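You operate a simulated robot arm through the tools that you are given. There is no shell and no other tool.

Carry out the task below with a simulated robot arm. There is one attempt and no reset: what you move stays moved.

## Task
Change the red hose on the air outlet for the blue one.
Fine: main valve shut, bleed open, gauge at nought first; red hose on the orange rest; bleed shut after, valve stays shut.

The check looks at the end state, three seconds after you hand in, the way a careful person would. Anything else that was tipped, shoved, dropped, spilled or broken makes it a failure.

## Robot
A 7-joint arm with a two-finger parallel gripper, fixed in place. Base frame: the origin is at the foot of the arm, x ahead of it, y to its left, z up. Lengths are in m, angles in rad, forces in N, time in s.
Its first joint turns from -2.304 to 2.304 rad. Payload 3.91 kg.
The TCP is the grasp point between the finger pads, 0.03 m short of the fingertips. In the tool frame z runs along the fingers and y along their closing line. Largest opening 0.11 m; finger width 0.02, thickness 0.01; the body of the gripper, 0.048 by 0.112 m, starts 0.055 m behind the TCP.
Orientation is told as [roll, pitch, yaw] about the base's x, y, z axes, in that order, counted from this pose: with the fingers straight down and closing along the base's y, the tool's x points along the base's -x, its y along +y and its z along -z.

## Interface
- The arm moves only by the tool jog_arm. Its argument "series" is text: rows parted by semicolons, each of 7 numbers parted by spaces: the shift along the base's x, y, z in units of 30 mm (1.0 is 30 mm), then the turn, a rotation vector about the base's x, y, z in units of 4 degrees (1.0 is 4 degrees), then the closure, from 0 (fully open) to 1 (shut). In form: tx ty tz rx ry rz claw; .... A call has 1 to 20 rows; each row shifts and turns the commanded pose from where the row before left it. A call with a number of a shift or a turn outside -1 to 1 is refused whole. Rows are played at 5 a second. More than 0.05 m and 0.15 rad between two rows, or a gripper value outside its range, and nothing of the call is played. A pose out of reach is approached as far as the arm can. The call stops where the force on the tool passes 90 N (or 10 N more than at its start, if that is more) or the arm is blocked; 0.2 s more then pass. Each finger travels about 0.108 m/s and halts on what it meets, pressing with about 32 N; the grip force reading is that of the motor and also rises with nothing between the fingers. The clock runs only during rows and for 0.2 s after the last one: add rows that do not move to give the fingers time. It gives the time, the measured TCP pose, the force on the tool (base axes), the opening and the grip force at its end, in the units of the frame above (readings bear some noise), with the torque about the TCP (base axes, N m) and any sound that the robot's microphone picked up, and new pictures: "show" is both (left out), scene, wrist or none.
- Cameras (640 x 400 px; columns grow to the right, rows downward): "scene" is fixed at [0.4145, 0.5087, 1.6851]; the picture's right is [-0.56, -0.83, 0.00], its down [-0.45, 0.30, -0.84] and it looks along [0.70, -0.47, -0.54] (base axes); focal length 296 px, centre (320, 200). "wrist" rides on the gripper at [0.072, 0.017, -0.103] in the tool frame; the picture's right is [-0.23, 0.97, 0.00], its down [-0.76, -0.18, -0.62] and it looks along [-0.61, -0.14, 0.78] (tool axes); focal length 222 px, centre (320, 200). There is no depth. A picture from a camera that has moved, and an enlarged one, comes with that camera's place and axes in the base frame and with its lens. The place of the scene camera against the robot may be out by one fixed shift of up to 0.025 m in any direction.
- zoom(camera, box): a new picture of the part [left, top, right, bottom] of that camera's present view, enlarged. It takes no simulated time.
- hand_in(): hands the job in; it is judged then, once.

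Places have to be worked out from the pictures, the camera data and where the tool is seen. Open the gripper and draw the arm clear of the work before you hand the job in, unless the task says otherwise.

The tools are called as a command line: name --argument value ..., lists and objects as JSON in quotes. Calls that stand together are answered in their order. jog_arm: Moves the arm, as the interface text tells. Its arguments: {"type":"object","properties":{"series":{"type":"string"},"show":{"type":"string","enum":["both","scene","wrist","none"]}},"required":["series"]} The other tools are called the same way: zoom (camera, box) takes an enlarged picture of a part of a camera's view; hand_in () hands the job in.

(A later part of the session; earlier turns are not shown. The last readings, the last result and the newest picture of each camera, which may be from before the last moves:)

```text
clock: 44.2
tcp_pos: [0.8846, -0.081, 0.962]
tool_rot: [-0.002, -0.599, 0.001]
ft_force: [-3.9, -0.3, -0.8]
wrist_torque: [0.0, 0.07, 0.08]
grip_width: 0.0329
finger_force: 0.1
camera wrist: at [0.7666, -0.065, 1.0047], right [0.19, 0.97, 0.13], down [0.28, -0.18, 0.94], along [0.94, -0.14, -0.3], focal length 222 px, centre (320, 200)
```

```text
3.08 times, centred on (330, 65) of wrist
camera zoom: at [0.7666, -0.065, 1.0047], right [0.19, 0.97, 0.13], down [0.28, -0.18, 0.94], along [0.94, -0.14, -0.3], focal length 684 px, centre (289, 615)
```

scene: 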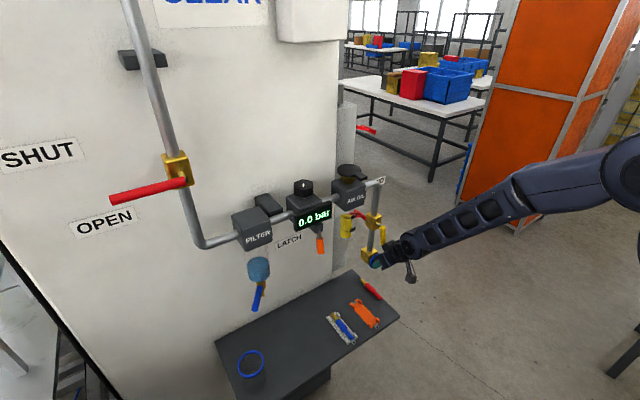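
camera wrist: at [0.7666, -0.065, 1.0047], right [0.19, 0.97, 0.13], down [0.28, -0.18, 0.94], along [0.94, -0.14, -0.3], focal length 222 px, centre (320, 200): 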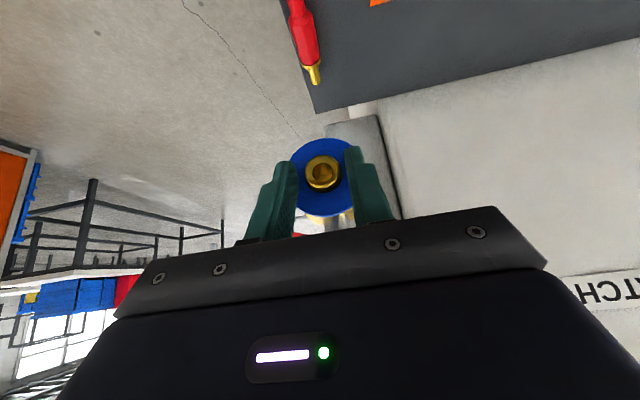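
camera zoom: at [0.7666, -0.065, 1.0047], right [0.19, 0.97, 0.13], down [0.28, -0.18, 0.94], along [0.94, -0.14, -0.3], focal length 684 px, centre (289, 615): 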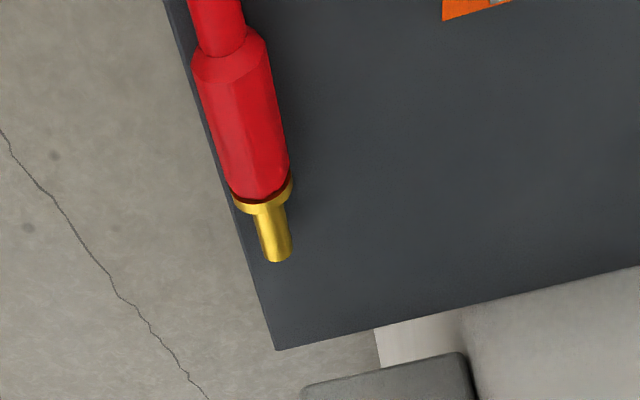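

The red hose lies on the shelf right at its edge, aligned along x and apparently at rest directly under the outlet. I'll back the gripper away from the collar and re-check that it is stable.

jog_arm --series "-0.5 0 0 0 0 0 0.7; -1 0 0 0 0 0 0.7; -1 0 0 0 0 0 0.7; 0 0 0 0 0 0 0.7"

zoom --camera "scene" --box '[335, 240, 405, 330]'

zoom --camera "wrist" --box '[260, 0, 400, 240]'

```text
clock: 45.2
tcp_pos: [0.81, -0.0792, 0.9607]
tool_rot: [0.0, -0.599, -0.001]
ft_force: [0.6, 0.2, 0.0]
wrist_torque: [0.01, -0.03, -0.02]
grip_width: 0.0329
finger_force: 0.1
camera wrist: at [0.6923, -0.0642, 1.0048], right [0.19, 0.97, 0.13], down [0.28, -0.18, 0.94], along [0.94, -0.14, -0.3], focal length 222 px, centre (320, 200)
```

scene: 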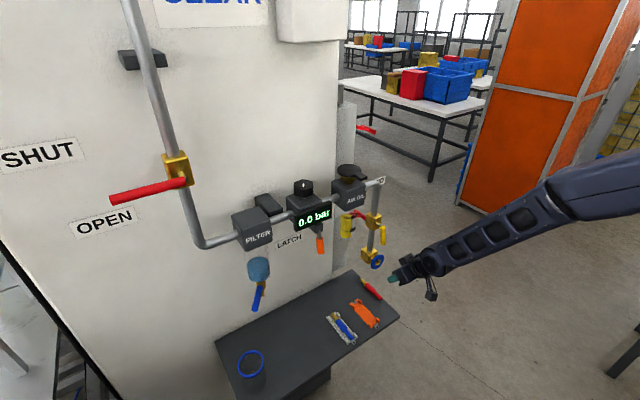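
wrist: 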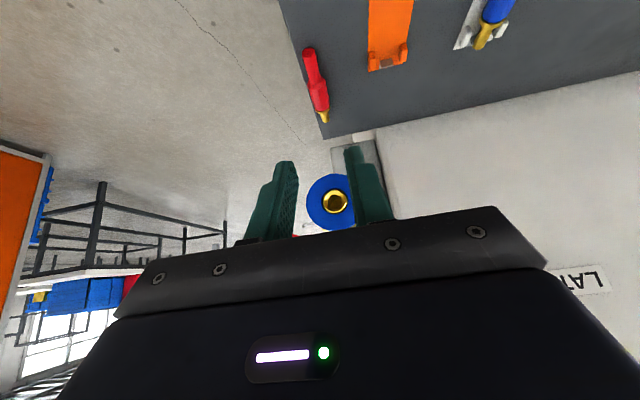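

```text
4.44 times, centred on (370, 285) of scene
camera zoom: at [0.4145, 0.5087, 1.6851], right [-0.56, -0.83, 0.0], down [-0.45, 0.3, -0.84], along [0.7, -0.47, -0.54], focal length 1314 px, centre (98, -178)
```

zoom: 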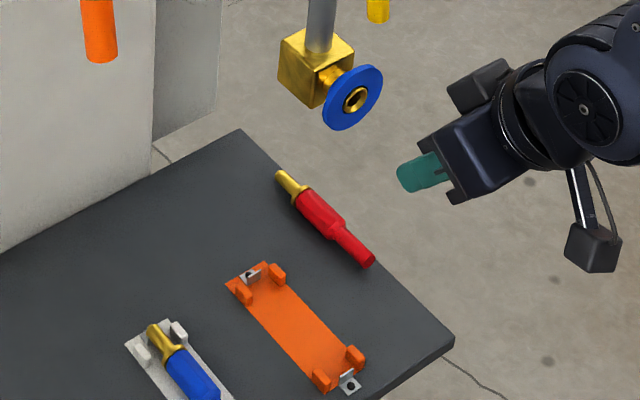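

```text
1.67 times, centred on (330, 120) of wrist
camera zoom: at [0.6923, -0.0642, 1.0048], right [0.19, 0.97, 0.13], down [0.28, -0.18, 0.94], along [0.94, -0.14, -0.3], focal length 370 px, centre (303, 333)
```

zoom: 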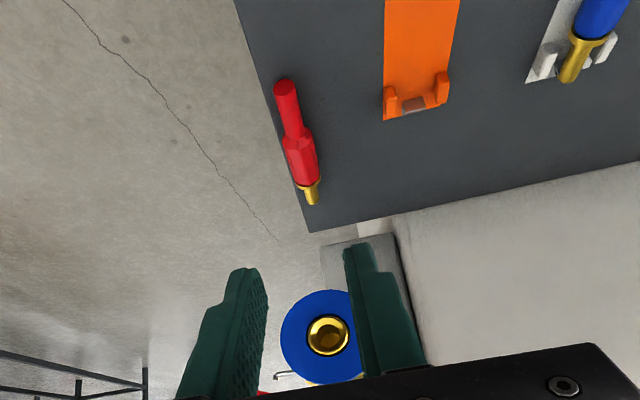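

The hose rests stably at about y≈-0.084, tail tip x≈0.868, nipple tip x≈0.984, roughly 13 mm inside the shelf edge. I'll go in low from behind with a 43° tilt and a ~50 mm opening so the hand stays under the outlet collar.

jog_arm --series "0.16 -0.04 -0.92 0 -0.54 0 0.55; 0.16 -0.04 -0.92 0 -0.54 0 0.55; 0.16 -0.04 -0.92 0 -0.54 0 0.55; 0.16 -0.04 -0.92 0 -0.54 0 0.55; 0 0 -0.8 0 0 0 0.55; 0 0 0 0 0 0 0.55"

zoom --camera "scene" --box '[335, 240, 425, 330]'

zoom --camera "wrist" --box '[220, 60, 440, 240]'

```text
clock: 46.6
tcp_pos: [0.8301, -0.0855, 0.8273]
tool_rot: [-0.001, -0.751, 0.001]
ft_force: [0.1, -0.2, -0.2]
wrist_torque: [0.02, 0.0, 0.04]
grip_width: 0.0494
finger_force: 0.1
camera wrist: at [0.7062, -0.0698, 0.8522], right [0.17, 0.97, 0.16], down [0.13, -0.18, 0.98], along [0.98, -0.14, -0.16], focal length 222 px, centre (320, 200)
```

scene: 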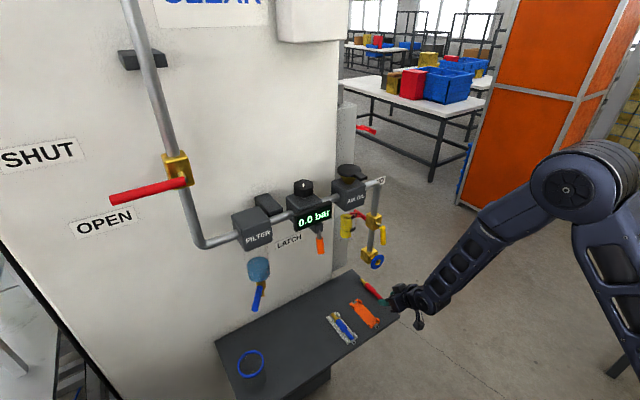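
wrist: 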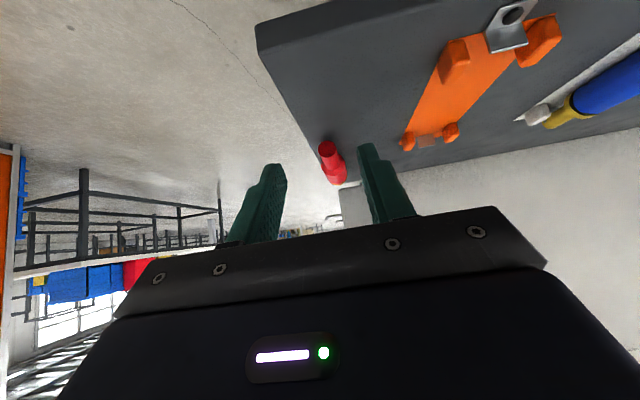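

```text
4.44 times, centred on (380, 285) of scene
camera zoom: at [0.4145, 0.5087, 1.6851], right [-0.56, -0.83, 0.0], down [-0.45, 0.3, -0.84], along [0.7, -0.47, -0.54], focal length 1314 px, centre (53, -178)
```

zoom: 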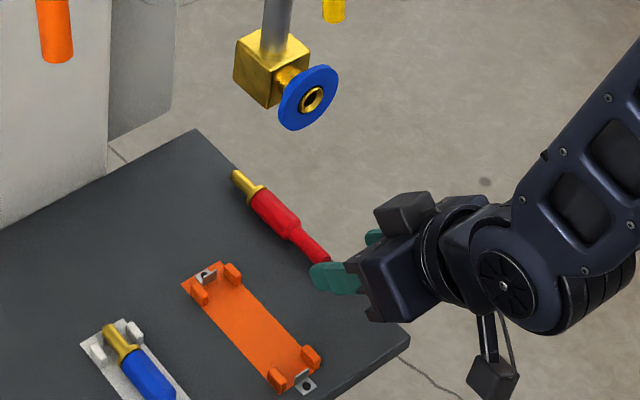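

```text
2.22 times, centred on (330, 150) of wrist
camera zoom: at [0.7062, -0.0698, 0.8522], right [0.17, 0.97, 0.16], down [0.13, -0.18, 0.98], along [0.98, -0.14, -0.16], focal length 494 px, centre (298, 311)
```

zoom: 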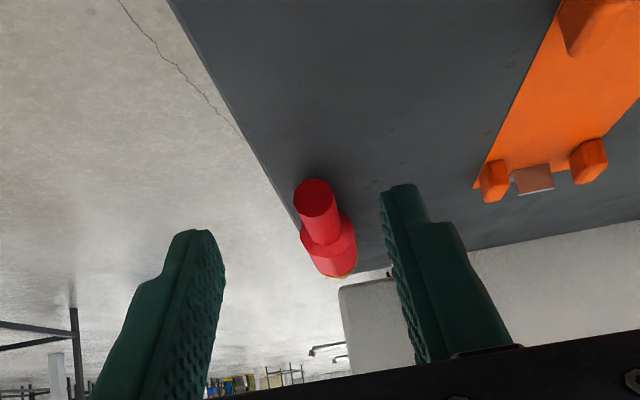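

The hose lies between the fingers' line, axis y≈-0.080, z≈0.79. I'll centre, slide forward straddling it, then lower in small steps feeling for the shelf.

jog_arm --series "0 0.15 -0.2 0 0 0 0.55; 0.9 0 0 0 0 0 0.55; 0.9 0 0 0 0 0 0.55; 0.9 0 0 0 0 0 0.55; 0 0 -0.15 0 0 0 0.55; 0 0 -0.1 0 0 0 0.55; 0 0 0 0 0 0 0.55"

zoom --camera "scene" --box '[335, 240, 425, 330]'

zoom --camera "wrist" --box '[220, 60, 440, 240]'

```text
clock: 48.2
tcp_pos: [0.9093, -0.0812, 0.813]
tool_rot: [0.0, -0.751, -0.002]
ft_force: [-0.2, 0.4, -0.2]
wrist_torque: [0.01, 0.02, 0.03]
grip_width: 0.0497
finger_force: 0.1
camera wrist: at [0.7867, -0.0653, 0.8385], right [0.17, 0.97, 0.16], down [0.13, -0.18, 0.98], along [0.98, -0.14, -0.16], focal length 222 px, centre (320, 200)
```

scene: 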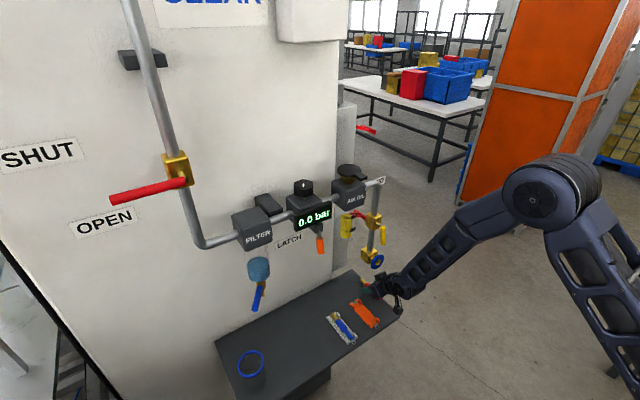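
wrist: 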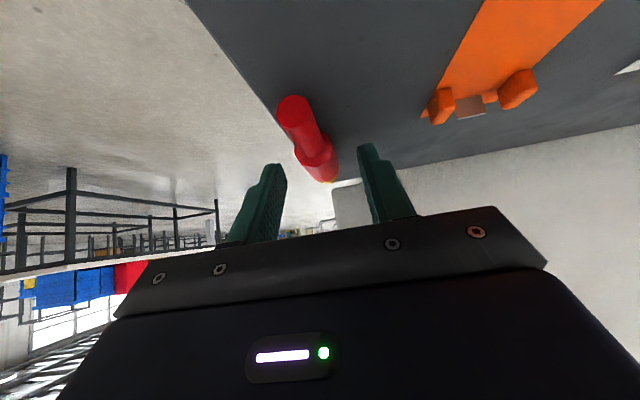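

```text
4.44 times, centred on (380, 285) of scene
camera zoom: at [0.4145, 0.5087, 1.6851], right [-0.56, -0.83, 0.0], down [-0.45, 0.3, -0.84], along [0.7, -0.47, -0.54], focal length 1314 px, centre (53, -178)
```

zoom: 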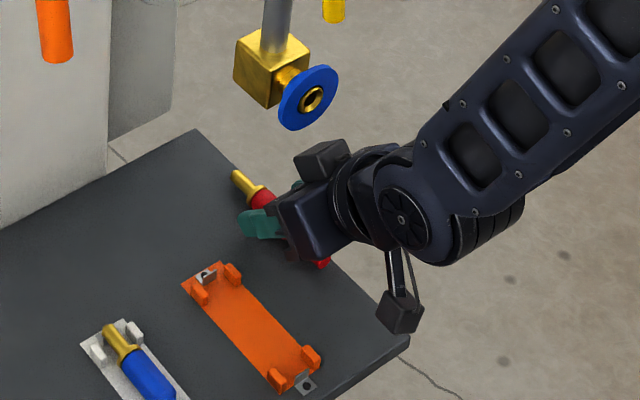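

```text
2.22 times, centred on (330, 150) of wrist
camera zoom: at [0.7867, -0.0653, 0.8385], right [0.17, 0.97, 0.16], down [0.13, -0.18, 0.98], along [0.98, -0.14, -0.16], focal length 494 px, centre (298, 311)
```

zoom: 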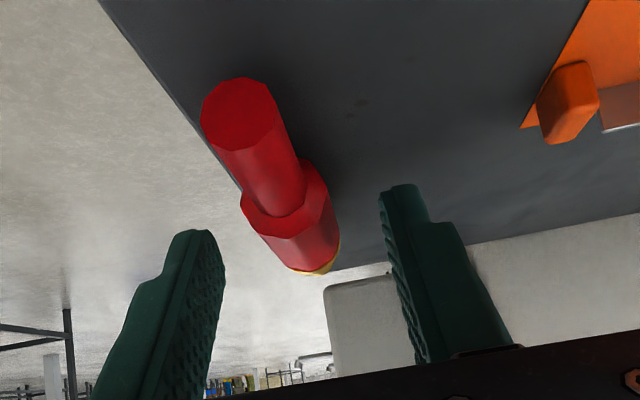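

Hose axis y≈-0.081, z≈0.790, centred between the fingers. Lowering 3 mm more, then closing slowly.

jog_arm --series "0 0 -0.1 0 0 0 0.55; 0 0 0 0 0 0 0.7; 0 0 0 0 0 0 0.78; 0 0 0 0 0 0 1; 0 0 0 0 0 0 1; 0 0 0 0 0 0 1"

zoom --camera "wrist" --box '[220, 60, 440, 240]'

zoom --camera "scene" --box '[335, 240, 425, 330]'

```text
clock: 49.6
tcp_pos: [0.9097, -0.0807, 0.8107]
tool_rot: [0.002, -0.752, 0.0]
ft_force: [-1.0, -1.2, 1.6]
wrist_torque: [-0.03, -0.01, -0.03]
grip_width: 0.0206
finger_force: 32.2
camera wrist: at [0.7865, -0.0652, 0.8356], right [0.17, 0.97, 0.16], down [0.13, -0.18, 0.98], along [0.98, -0.14, -0.16], focal length 222 px, centre (320, 200)
```

scene: 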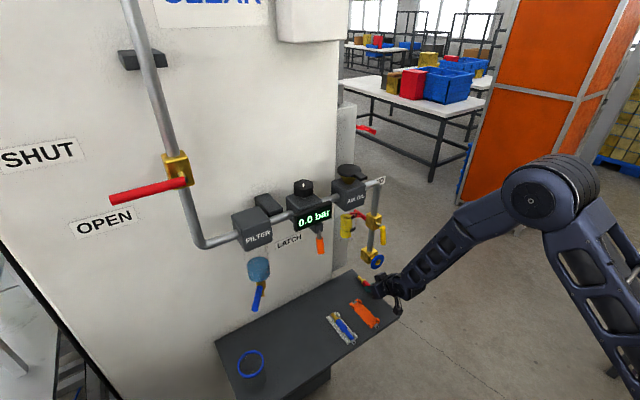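
wrist: 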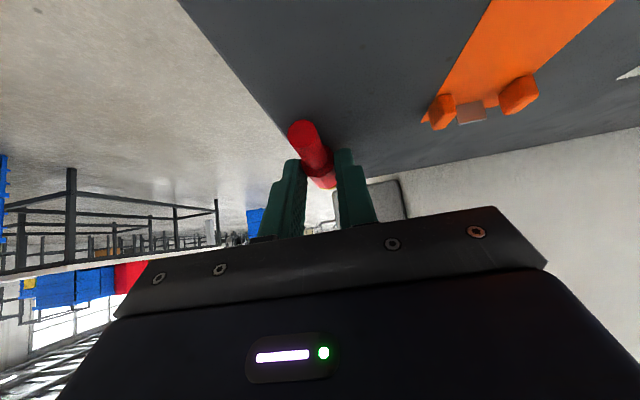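

```text
2.22 times, centred on (330, 150) of wrist
camera zoom: at [0.7865, -0.0652, 0.8356], right [0.17, 0.97, 0.16], down [0.13, -0.18, 0.98], along [0.98, -0.14, -0.16], focal length 494 px, centre (298, 311)
```

zoom: 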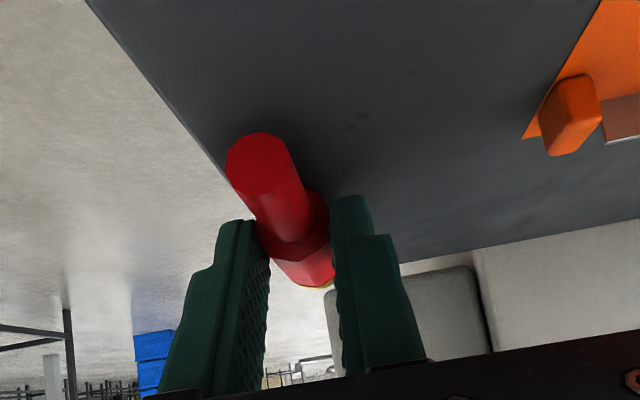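

```text
4.44 times, centred on (380, 285) of scene
camera zoom: at [0.4145, 0.5087, 1.6851], right [-0.56, -0.83, 0.0], down [-0.45, 0.3, -0.84], along [0.7, -0.47, -0.54], focal length 1314 px, centre (53, -178)
```

zoom: 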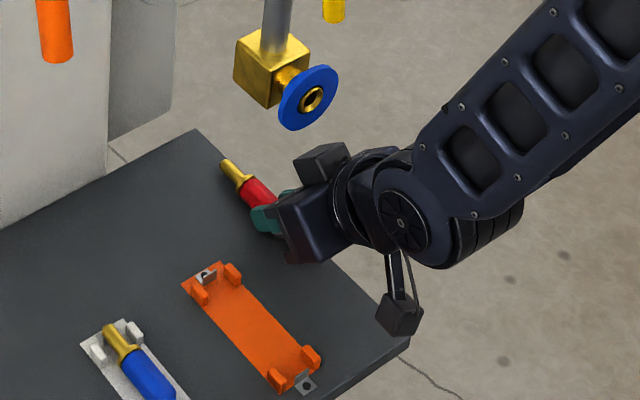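

Gripped at 20.6 mm width on the body (it slid forward about 8 mm). Lifting 12 mm gently to check the hold.

jog_arm --series "0 0 0.15 0 0 0 1; 0 0 0.25 0 0 0 1; 0 0 0 0 0 0 1"

zoom --camera "wrist" --box '[220, 60, 440, 240]'

zoom --camera "scene" --box '[335, 240, 425, 330]'

```text
clock: 50.4
tcp_pos: [0.9104, -0.0797, 0.8228]
tool_rot: [0.002, -0.752, -0.002]
ft_force: [0.2, 0.6, -0.4]
wrist_torque: [0.0, -0.02, 0.0]
grip_width: 0.0209
finger_force: 31.5
camera wrist: at [0.7868, -0.0651, 0.8475], right [0.17, 0.97, 0.16], down [0.13, -0.18, 0.98], along [0.98, -0.14, -0.16], focal length 222 px, centre (320, 200)
```

scene: 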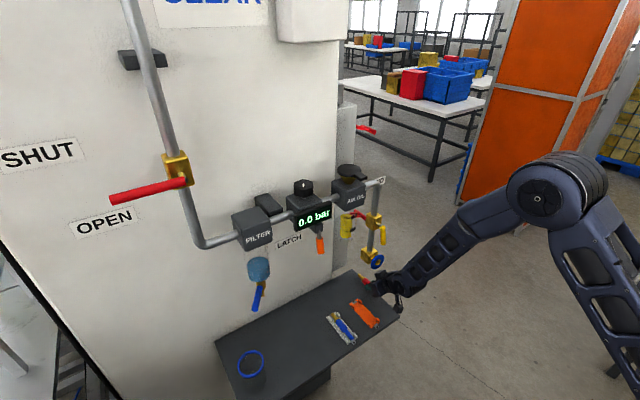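
wrist: 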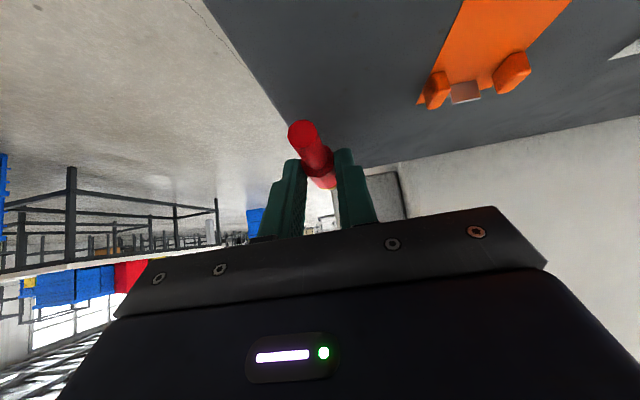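

```text
2.22 times, centred on (330, 150) of wrist
camera zoom: at [0.7868, -0.0651, 0.8475], right [0.17, 0.97, 0.16], down [0.13, -0.18, 0.98], along [0.98, -0.14, -0.16], focal length 494 px, centre (298, 311)
```

zoom: 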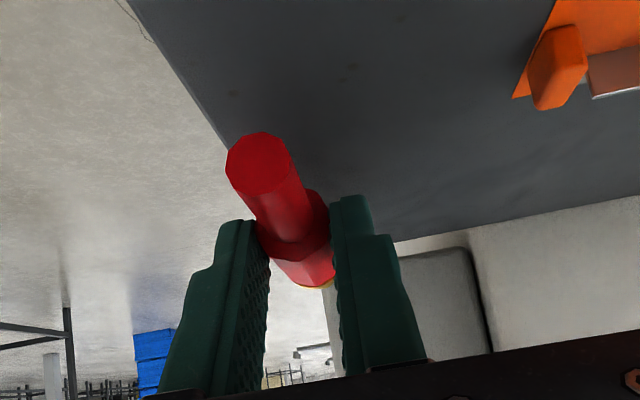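

```text
4.44 times, centred on (380, 285) of scene
camera zoom: at [0.4145, 0.5087, 1.6851], right [-0.56, -0.83, 0.0], down [-0.45, 0.3, -0.84], along [0.7, -0.47, -0.54], focal length 1314 px, centre (53, -178)
```

zoom: 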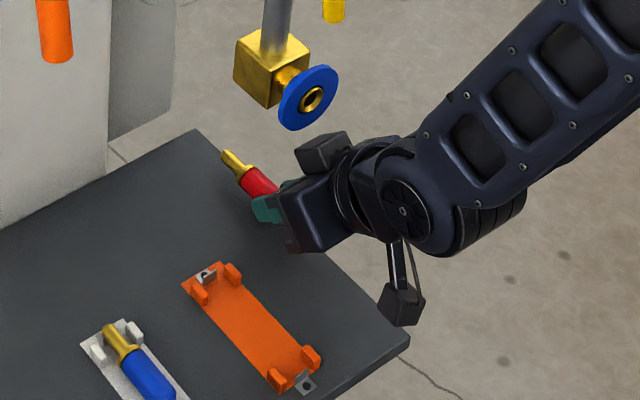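

The hose holds level and firm in the grip. I'll draw it straight back from under the outlet, raise, and carry it over toward the orange rest (axis y≈0.004, lug pairs at x≈0.807 and 0.898).

jog_arm --series "-0.8 0 0.05 0 0 0 1; -0.8 0 0.1 0 0 0 1; -0.7 0 0.3 0 0 0 1; 0 0.4 0.5 0 0 0 1; 0 0.8 0.3 0 0 0 1; 0 0.8 0 0 0 0 1; 0 0.79 0 0 0 0 1; 0 0 0 0 0 0 1"

zoom --camera "wrist" --box '[220, 0, 500, 240]'

zoom --camera "scene" --box '[315, 265, 405, 345]'

```text
clock: 52.2
tcp_pos: [0.8412, 0.0032, 0.8597]
tool_rot: [0.0, -0.751, -0.001]
ft_force: [-0.3, 0.1, -0.8]
wrist_torque: [0.0, 0.02, 0.02]
grip_width: 0.0208
finger_force: 32.2
camera wrist: at [0.7174, 0.0183, 0.8851], right [0.17, 0.97, 0.16], down [0.13, -0.18, 0.98], along [0.98, -0.14, -0.16], focal length 222 px, centre (320, 200)
```

scene: 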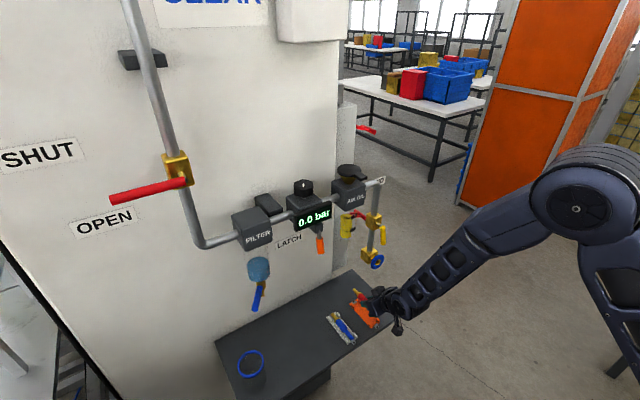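
wrist: 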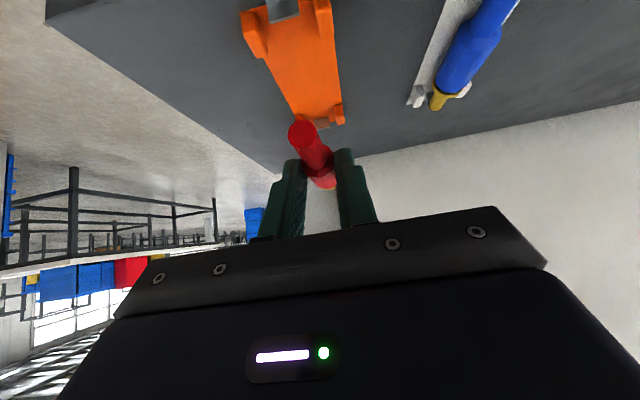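

```text
1.67 times, centred on (360, 120) of wrist
camera zoom: at [0.7174, 0.0183, 0.8851], right [0.17, 0.97, 0.16], down [0.13, -0.18, 0.98], along [0.98, -0.14, -0.16], focal length 370 px, centre (253, 333)
```

zoom: 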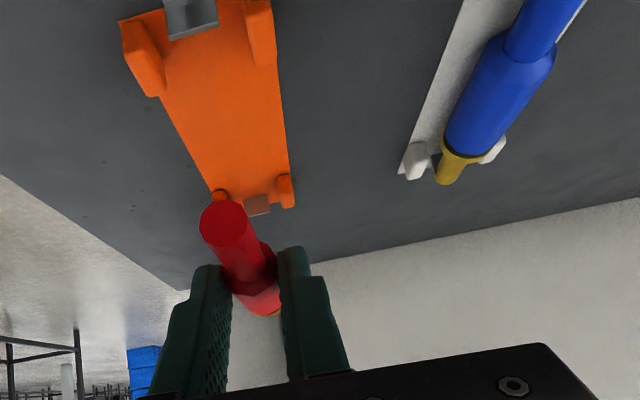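

```text
5.00 times, centred on (360, 305) of scene
camera zoom: at [0.4145, 0.5087, 1.6851], right [-0.56, -0.83, 0.0], down [-0.45, 0.3, -0.84], along [0.7, -0.47, -0.54], focal length 1479 px, centre (120, -325)
```

zoom: 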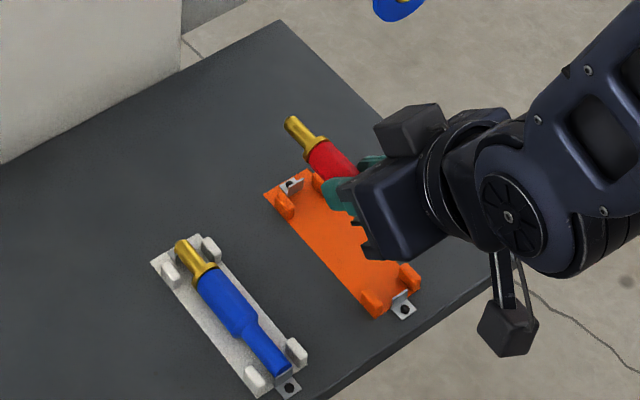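

Comparing red against blue/rest in both cameras, I judge the red hose needs about -11 mm in x and +3 mm in y to sit in the orange rest the way the blue sits in its rest. I'll apply that while lowering to just above the lugs and compare again.

jog_arm --series "-0.19 0.05 -0.3 0 0 0 1; -0.19 0.05 -0.4 0 0 0 1; 0 0 -0.4 0 0 0 1; 0 0 0 0 0 0 1"

zoom --camera "wrist" --box '[220, 0, 500, 240]'

zoom --camera "scene" --box '[320, 285, 390, 345]'

```text
clock: 53.2
tcp_pos: [0.8304, 0.0066, 0.8265]
tool_rot: [-0.001, -0.754, -0.001]
ft_force: [0.5, 0.1, -0.4]
wrist_torque: [-0.02, 0.03, -0.04]
grip_width: 0.0207
finger_force: 32.1
camera wrist: at [0.7066, 0.0212, 0.8523], right [0.17, 0.97, 0.16], down [0.13, -0.18, 0.98], along [0.98, -0.14, -0.16], focal length 222 px, centre (320, 200)
```

scene: 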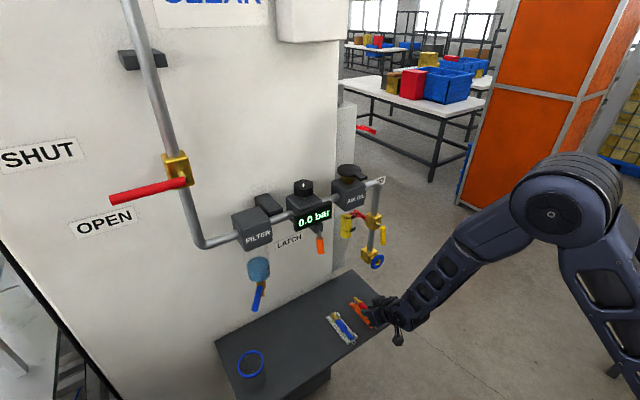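
wrist: 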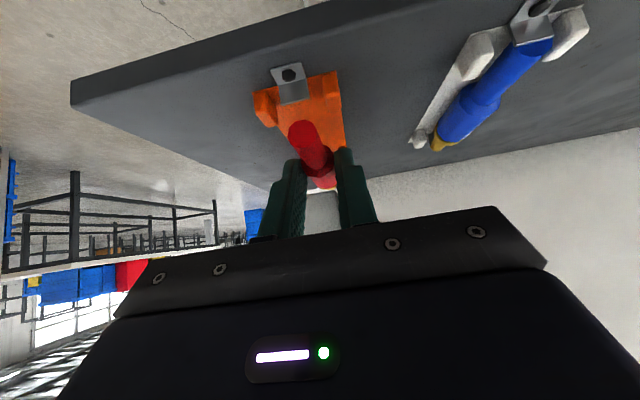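

```text
1.67 times, centred on (360, 120) of wrist
camera zoom: at [0.7066, 0.0212, 0.8523], right [0.17, 0.97, 0.16], down [0.13, -0.18, 0.98], along [0.98, -0.14, -0.16], focal length 370 px, centre (253, 333)
```

zoom: 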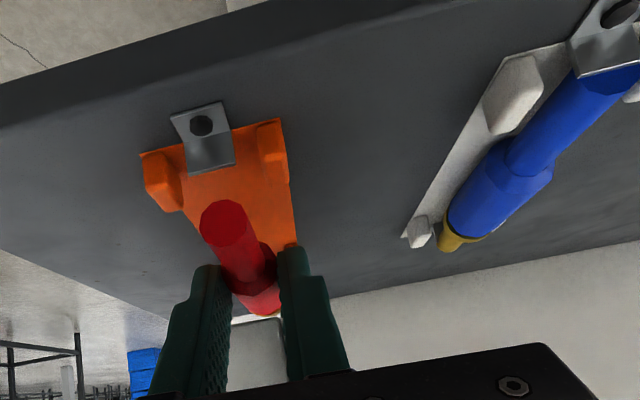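

```text
6.67 times, centred on (355, 315) of scene
camera zoom: at [0.4145, 0.5087, 1.6851], right [-0.56, -0.83, 0.0], down [-0.45, 0.3, -0.84], along [0.7, -0.47, -0.54], focal length 1972 px, centre (87, -567)
```

zoom: 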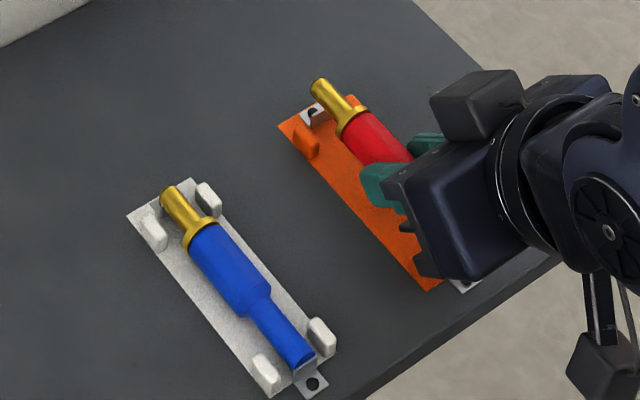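

The scene comparison (blue vs red relative to their plates) shows red aligned within ~1 mm. I'll nudge +2 mm in x, +1 mm in y and lower 12 mm, watching the force.

jog_arm --series "0.06 0.03 -0.1 0 0 0 1; 0 0 -0.1 0 0 0 1; 0 0 -0.1 0 0 0 1; 0 0 -0.1 0 0 0 1; 0 0 0 0 0 0 1"

zoom --camera "wrist" --box '[220, 0, 500, 240]'

zoom --camera "scene" --box '[320, 285, 390, 345]'

```text
clock: 54.4
tcp_pos: [0.8318, 0.0062, 0.8147]
tool_rot: [-0.001, -0.753, 0.001]
ft_force: [-0.1, -0.4, -1.4]
wrist_torque: [0.0, 0.04, 0.01]
grip_width: 0.0206
finger_force: 32.2
camera wrist: at [0.7082, 0.0222, 0.8402], right [0.17, 0.97, 0.16], down [0.13, -0.18, 0.98], along [0.98, -0.14, -0.16], focal length 222 px, centre (320, 200)
```

scene: 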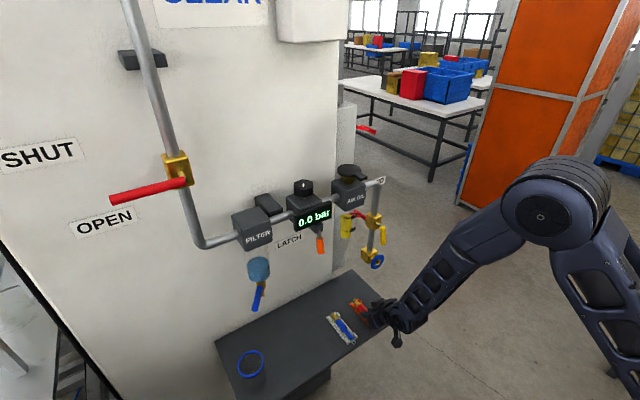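
wrist: 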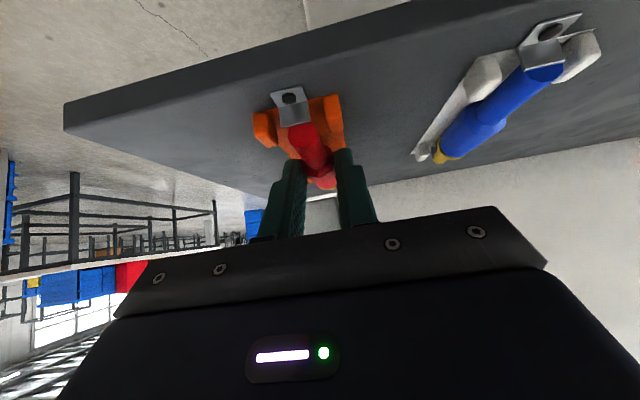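

```text
1.67 times, centred on (360, 120) of wrist
camera zoom: at [0.7082, 0.0222, 0.8402], right [0.17, 0.97, 0.16], down [0.13, -0.18, 0.98], along [0.98, -0.14, -0.16], focal length 370 px, centre (253, 333)
```

zoom: 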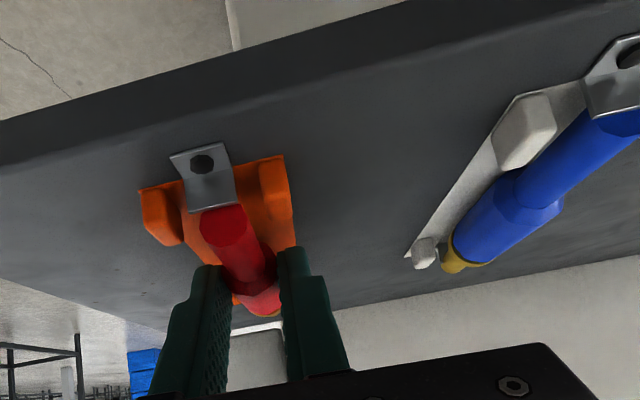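

```text
6.67 times, centred on (355, 315) of scene
camera zoom: at [0.4145, 0.5087, 1.6851], right [-0.56, -0.83, 0.0], down [-0.45, 0.3, -0.84], along [0.7, -0.47, -0.54], focal length 1972 px, centre (87, -567)
```

zoom: 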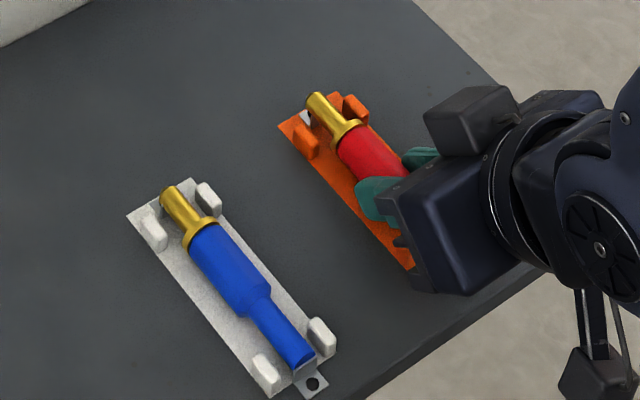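

The tail now sits behind the end tab, but the nose looks pitched up a little compared with blue. Zooming closer to measure that tilt before lowering further.

zoom --camera "scene" --box '[345, 292, 375, 317]'

zoom --camera "scene" --box '[330, 305, 360, 345]'

zoom --camera "wrist" --box '[250, 80, 380, 210]'

```text
16.00 times, centred on (360, 304) of scene
camera zoom: at [0.4145, 0.5087, 1.6851], right [-0.56, -0.83, 0.0], down [-0.45, 0.3, -0.84], along [0.7, -0.47, -0.54], focal length 4732 px, centre (-320, -1472)
```

zoom: 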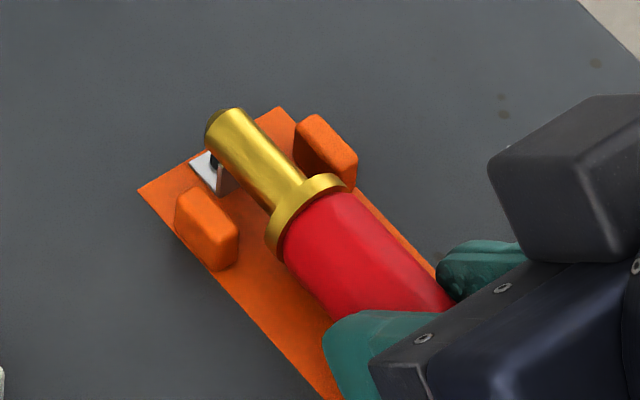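

```text
10.00 times, centred on (345, 325) of scene
camera zoom: at [0.4145, 0.5087, 1.6851], right [-0.56, -0.83, 0.0], down [-0.45, 0.3, -0.84], along [0.7, -0.47, -0.54], focal length 2957 px, centre (70, -1050)
```

zoom: 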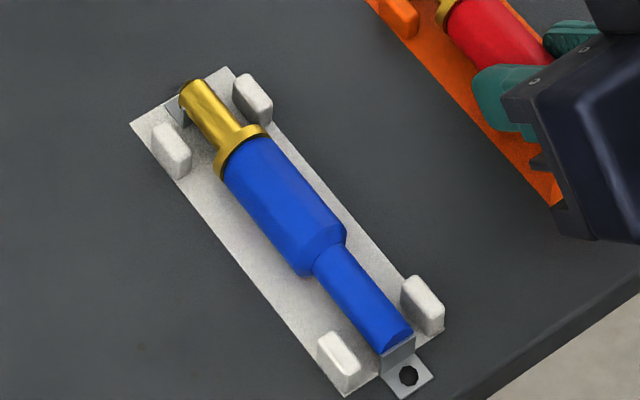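

```text
3.08 times, centred on (315, 145) of wrist
camera zoom: at [0.7082, 0.0222, 0.8402], right [0.17, 0.97, 0.16], down [0.13, -0.18, 0.98], along [0.98, -0.14, -0.16], focal length 684 px, centre (335, 369)
```

zoom: 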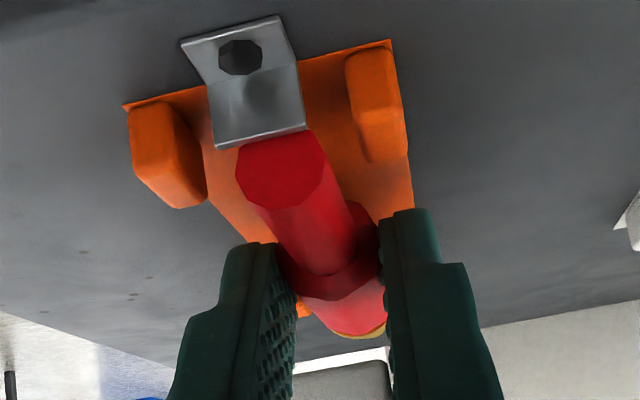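

The red hose is parallel to its plate and the nose sits on the plate's end line like blue's; it needs about 1 mm toward -y. Shifting and lowering in ~1.5 mm steps until contact.

jog_arm --series "0 -0.045 0 0 0 0 1; 0 0 -0.05 0 0 0 1; 0 0 -0.05 0 0 0 1; 0 0 -0.03 0 0 0 1; 0 0 0 0 0 0 1"

zoom --camera "scene" --box '[345, 292, 375, 317]'

zoom --camera "wrist" --box '[250, 80, 380, 210]'

```text
clock: 55.6
tcp_pos: [0.8324, 0.0062, 0.8108]
tool_rot: [0.001, -0.752, 0.001]
ft_force: [0.2, -0.1, -0.1]
wrist_torque: [0.0, 0.02, 0.01]
grip_width: 0.0206
finger_force: 32.1
camera wrist: at [0.7082, 0.0212, 0.8361], right [0.17, 0.97, 0.16], down [0.13, -0.18, 0.98], along [0.98, -0.14, -0.16], focal length 222 px, centre (320, 200)
```

scene: 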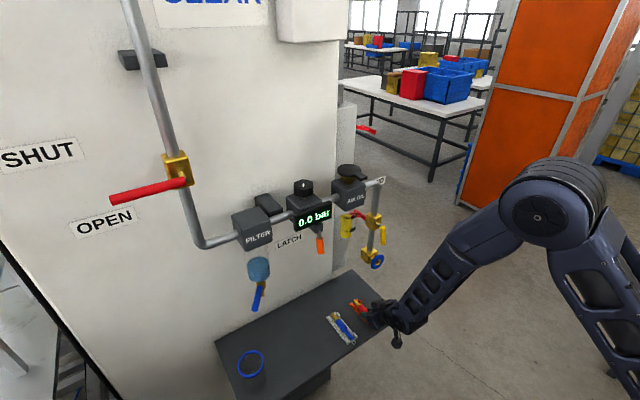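
wrist: 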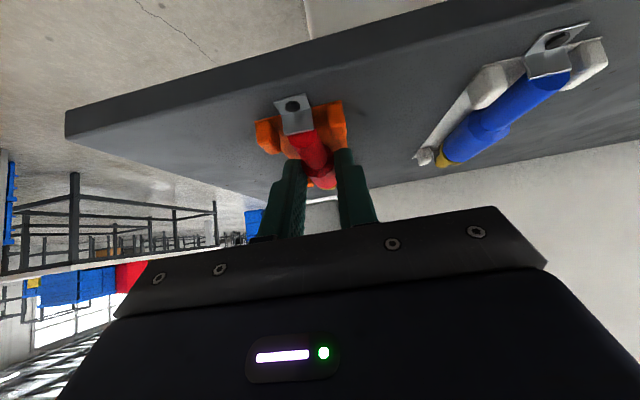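

```text
16.00 times, centred on (360, 304) of scene
camera zoom: at [0.4145, 0.5087, 1.6851], right [-0.56, -0.83, 0.0], down [-0.45, 0.3, -0.84], along [0.7, -0.47, -0.54], focal length 4732 px, centre (-320, -1472)
```

zoom: 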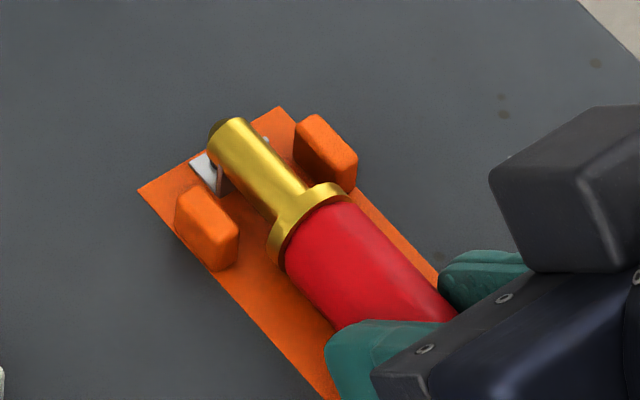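

```text
3.08 times, centred on (315, 145) of wrist
camera zoom: at [0.7082, 0.0212, 0.8361], right [0.17, 0.97, 0.16], down [0.13, -0.18, 0.98], along [0.98, -0.14, -0.16], focal length 684 px, centre (335, 369)
```

zoom: 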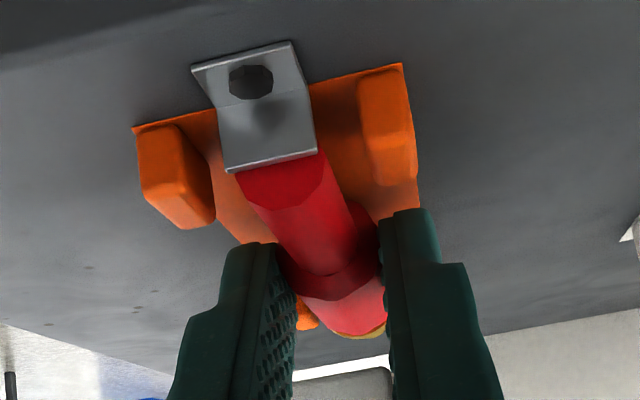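

No contact force yet at the same height as on the bare shelf. Continuing down in 1 mm steps while watching force.

jog_arm --series "0 0 -0.035 0 0 0 1; 0 0 -0.035 0 0 0 1; 0 0 0 0 0 0 1" --show "none"

```text
clock: 56.4
tcp_pos: [0.8323, 0.0053, 0.8097]
tool_rot: [-0.001, -0.756, 0.001]
ft_force: [0.8, 3.5, 20.4]
wrist_torque: [0.13, -0.33, -0.09]
grip_width: 0.021
finger_force: 31.7
```

Contact: 20 N upward at TCP z≈0.8097. Easing up 1 mm and checking the picture before releasing.

jog_arm --series "0 0 0.04 0 0 0 1; 0 0 0 0 0 0 1"

zoom --camera "scene" --box '[345, 292, 375, 317]'

zoom --camera "wrist" --box '[250, 80, 380, 210]'

```text
clock: 57.0
tcp_pos: [0.8306, 0.006, 0.81]
tool_rot: [-0.001, -0.752, 0.0]
ft_force: [3.7, -0.5, 9.9]
wrist_torque: [-0.01, -0.54, 0.05]
grip_width: 0.0207
finger_force: 32.2
camera wrist: at [0.708, 0.0207, 0.8352], right [0.17, 0.97, 0.16], down [0.13, -0.18, 0.98], along [0.98, -0.14, -0.16], focal length 222 px, centre (320, 200)
```

scene: 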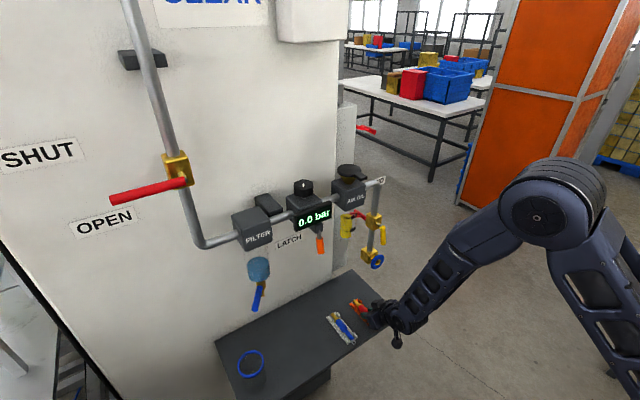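
wrist: 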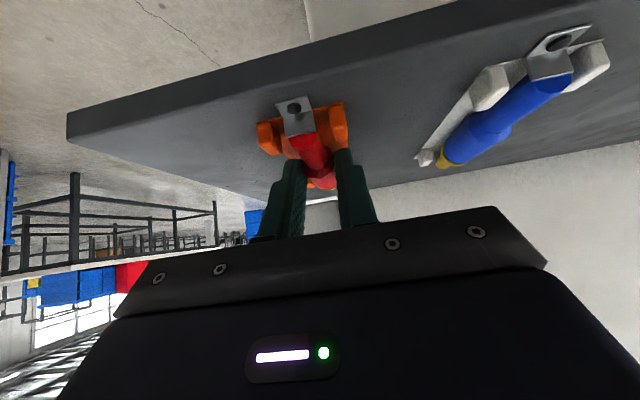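

```text
16.00 times, centred on (360, 304) of scene
camera zoom: at [0.4145, 0.5087, 1.6851], right [-0.56, -0.83, 0.0], down [-0.45, 0.3, -0.84], along [0.7, -0.47, -0.54], focal length 4732 px, centre (-320, -1472)
```

zoom: 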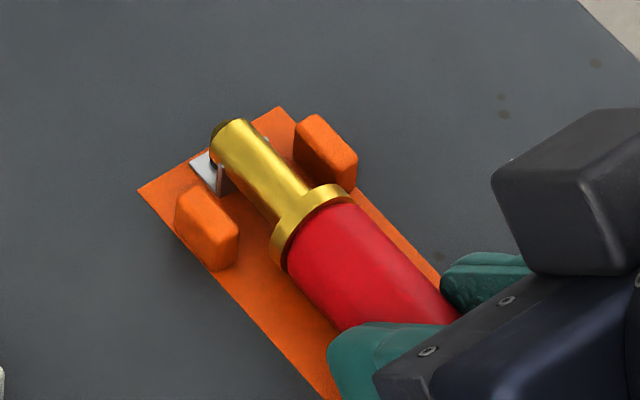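

```text
3.08 times, centred on (315, 145) of wrist
camera zoom: at [0.708, 0.0207, 0.8352], right [0.17, 0.97, 0.16], down [0.13, -0.18, 0.98], along [0.98, -0.14, -0.16], focal length 684 px, centre (335, 369)
```

zoom: 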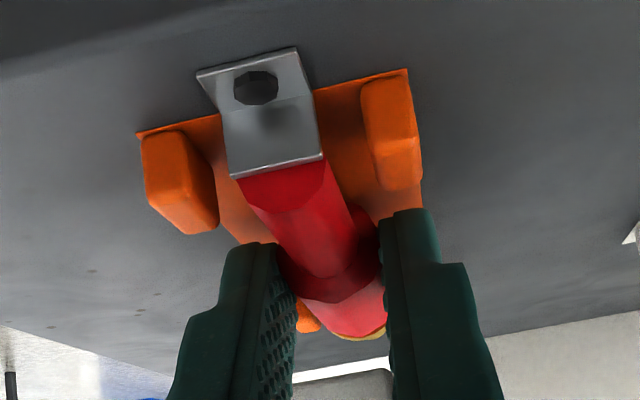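

The contact torque shows the hose's flange bearing on the rest, so it is seated. Opening the fingers slowly to release.

jog_arm --series "0 0 0.02 0 0 0 0.78; 0 0 0 0 0 0 0.7; 0 0 0 0 0 0 0.65; 0 0 0 0 0 0 0.65"

zoom --camera "scene" --box '[345, 292, 375, 317]'

zoom --camera "wrist" --box '[250, 80, 380, 210]'

```text
clock: 58.0
tcp_pos: [0.8318, 0.0057, 0.8107]
tool_rot: [0.002, -0.75, -0.001]
ft_force: [-0.1, -1.2, 0.5]
wrist_torque: [-0.01, -0.01, 0.0]
grip_width: 0.0385
finger_force: 0.1
camera wrist: at [0.7082, 0.0208, 0.8355], right [0.17, 0.97, 0.16], down [0.13, -0.18, 0.98], along [0.98, -0.14, -0.16], focal length 222 px, centre (320, 200)
```

scene: 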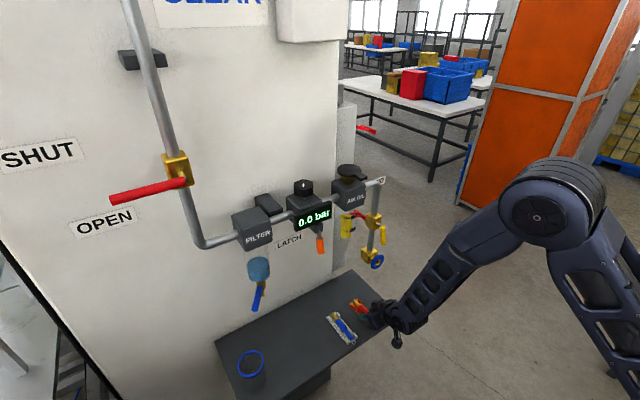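
wrist: 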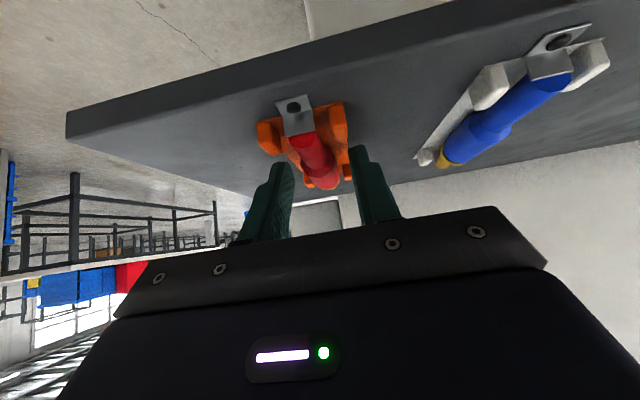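

```text
16.00 times, centred on (360, 304) of scene
camera zoom: at [0.4145, 0.5087, 1.6851], right [-0.56, -0.83, 0.0], down [-0.45, 0.3, -0.84], along [0.7, -0.47, -0.54], focal length 4732 px, centre (-320, -1472)
```

zoom: 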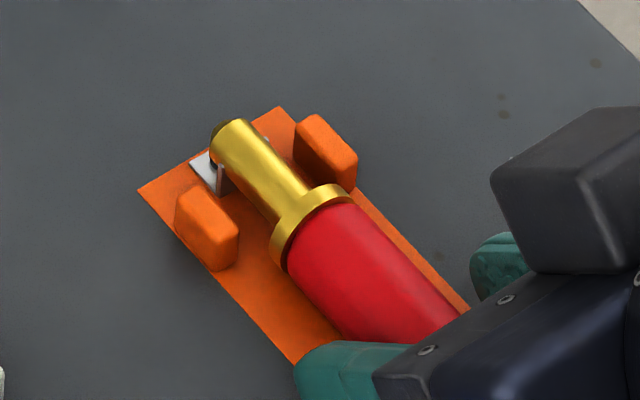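

```text
3.08 times, centred on (315, 145) of wrist
camera zoom: at [0.7082, 0.0208, 0.8355], right [0.17, 0.97, 0.16], down [0.13, -0.18, 0.98], along [0.98, -0.14, -0.16], focal length 684 px, centre (335, 369)
```

zoom: 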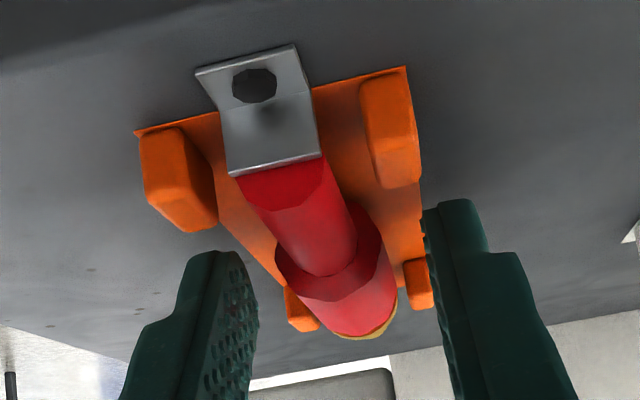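

The red hose rests squarely in the orange rest. I'll rise straight up, reduce the tilt to 20° and move above the blue hose (expected axis y≈0.105).

jog_arm --series "0 0 0.5 0 0 0 0.65; 0 0 0.8 0 0 0 0.65; 0 0 0.9 0 0 0 0.65; 0.117 0.552 0 0 0.955 0 0.55; 0.117 0.552 0 0 0.955 0 0.55; 0.117 0.552 0 0 0.955 0 0.55; 0.117 0.552 0 0 0.955 0 0.55; 0.117 0.552 0 0 0.955 0 0.55; 0.117 0.552 0 0 0.955 0 0.55; 0 0 0 0 0 0 0.55"

zoom --camera "wrist" --box '[200, 40, 440, 230]'

zoom --camera "scene" --box '[315, 285, 395, 345]'

```text
clock: 60.2
tcp_pos: [0.8523, 0.1056, 0.8772]
tool_rot: [-0.001, -0.352, 0.0]
ft_force: [0.5, 0.5, 1.0]
wrist_torque: [0.02, -0.01, 0.01]
grip_width: 0.0495
finger_force: 0.0
camera wrist: at [0.7483, 0.121, 0.9476], right [0.21, 0.97, 0.08], down [0.5, -0.18, 0.85], along [0.84, -0.14, -0.53], focal length 222 px, centre (320, 200)
```

scene: 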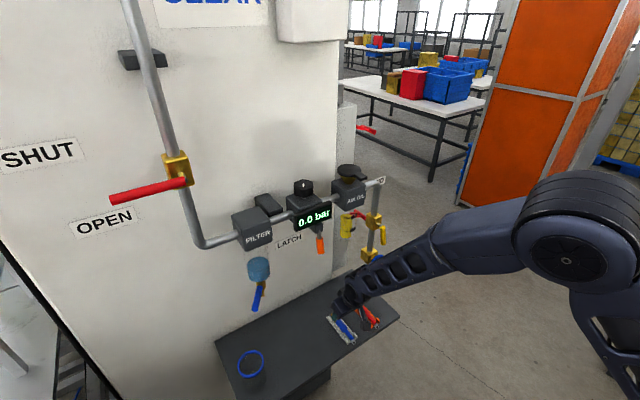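
wrist: 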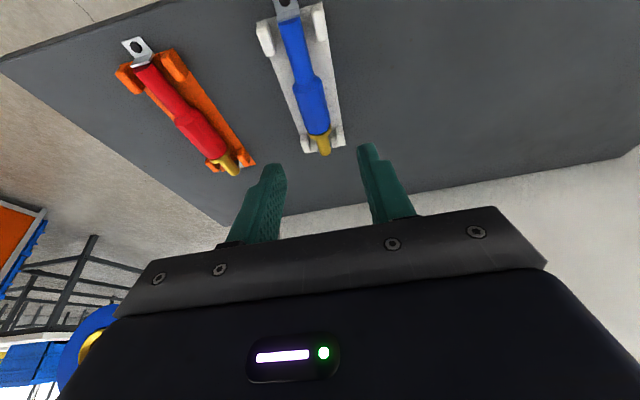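

```text
2.11 times, centred on (320, 135) of wrist
camera zoom: at [0.7483, 0.121, 0.9476], right [0.21, 0.97, 0.08], down [0.5, -0.18, 0.85], along [0.84, -0.14, -0.53], focal length 468 px, centre (320, 337)
```

zoom: 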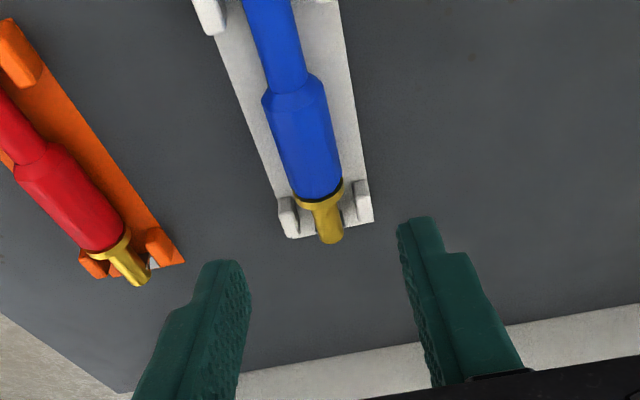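

```text
6.67 times, centred on (355, 315) of scene
camera zoom: at [0.4145, 0.5087, 1.6851], right [-0.56, -0.83, 0.0], down [-0.45, 0.3, -0.84], along [0.7, -0.47, -0.54], focal length 1972 px, centre (87, -567)
```

zoom: 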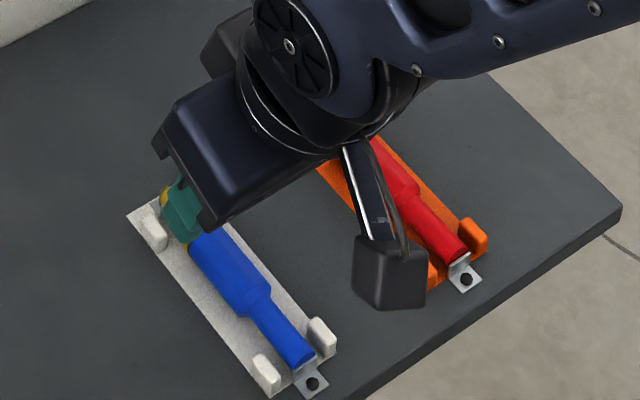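

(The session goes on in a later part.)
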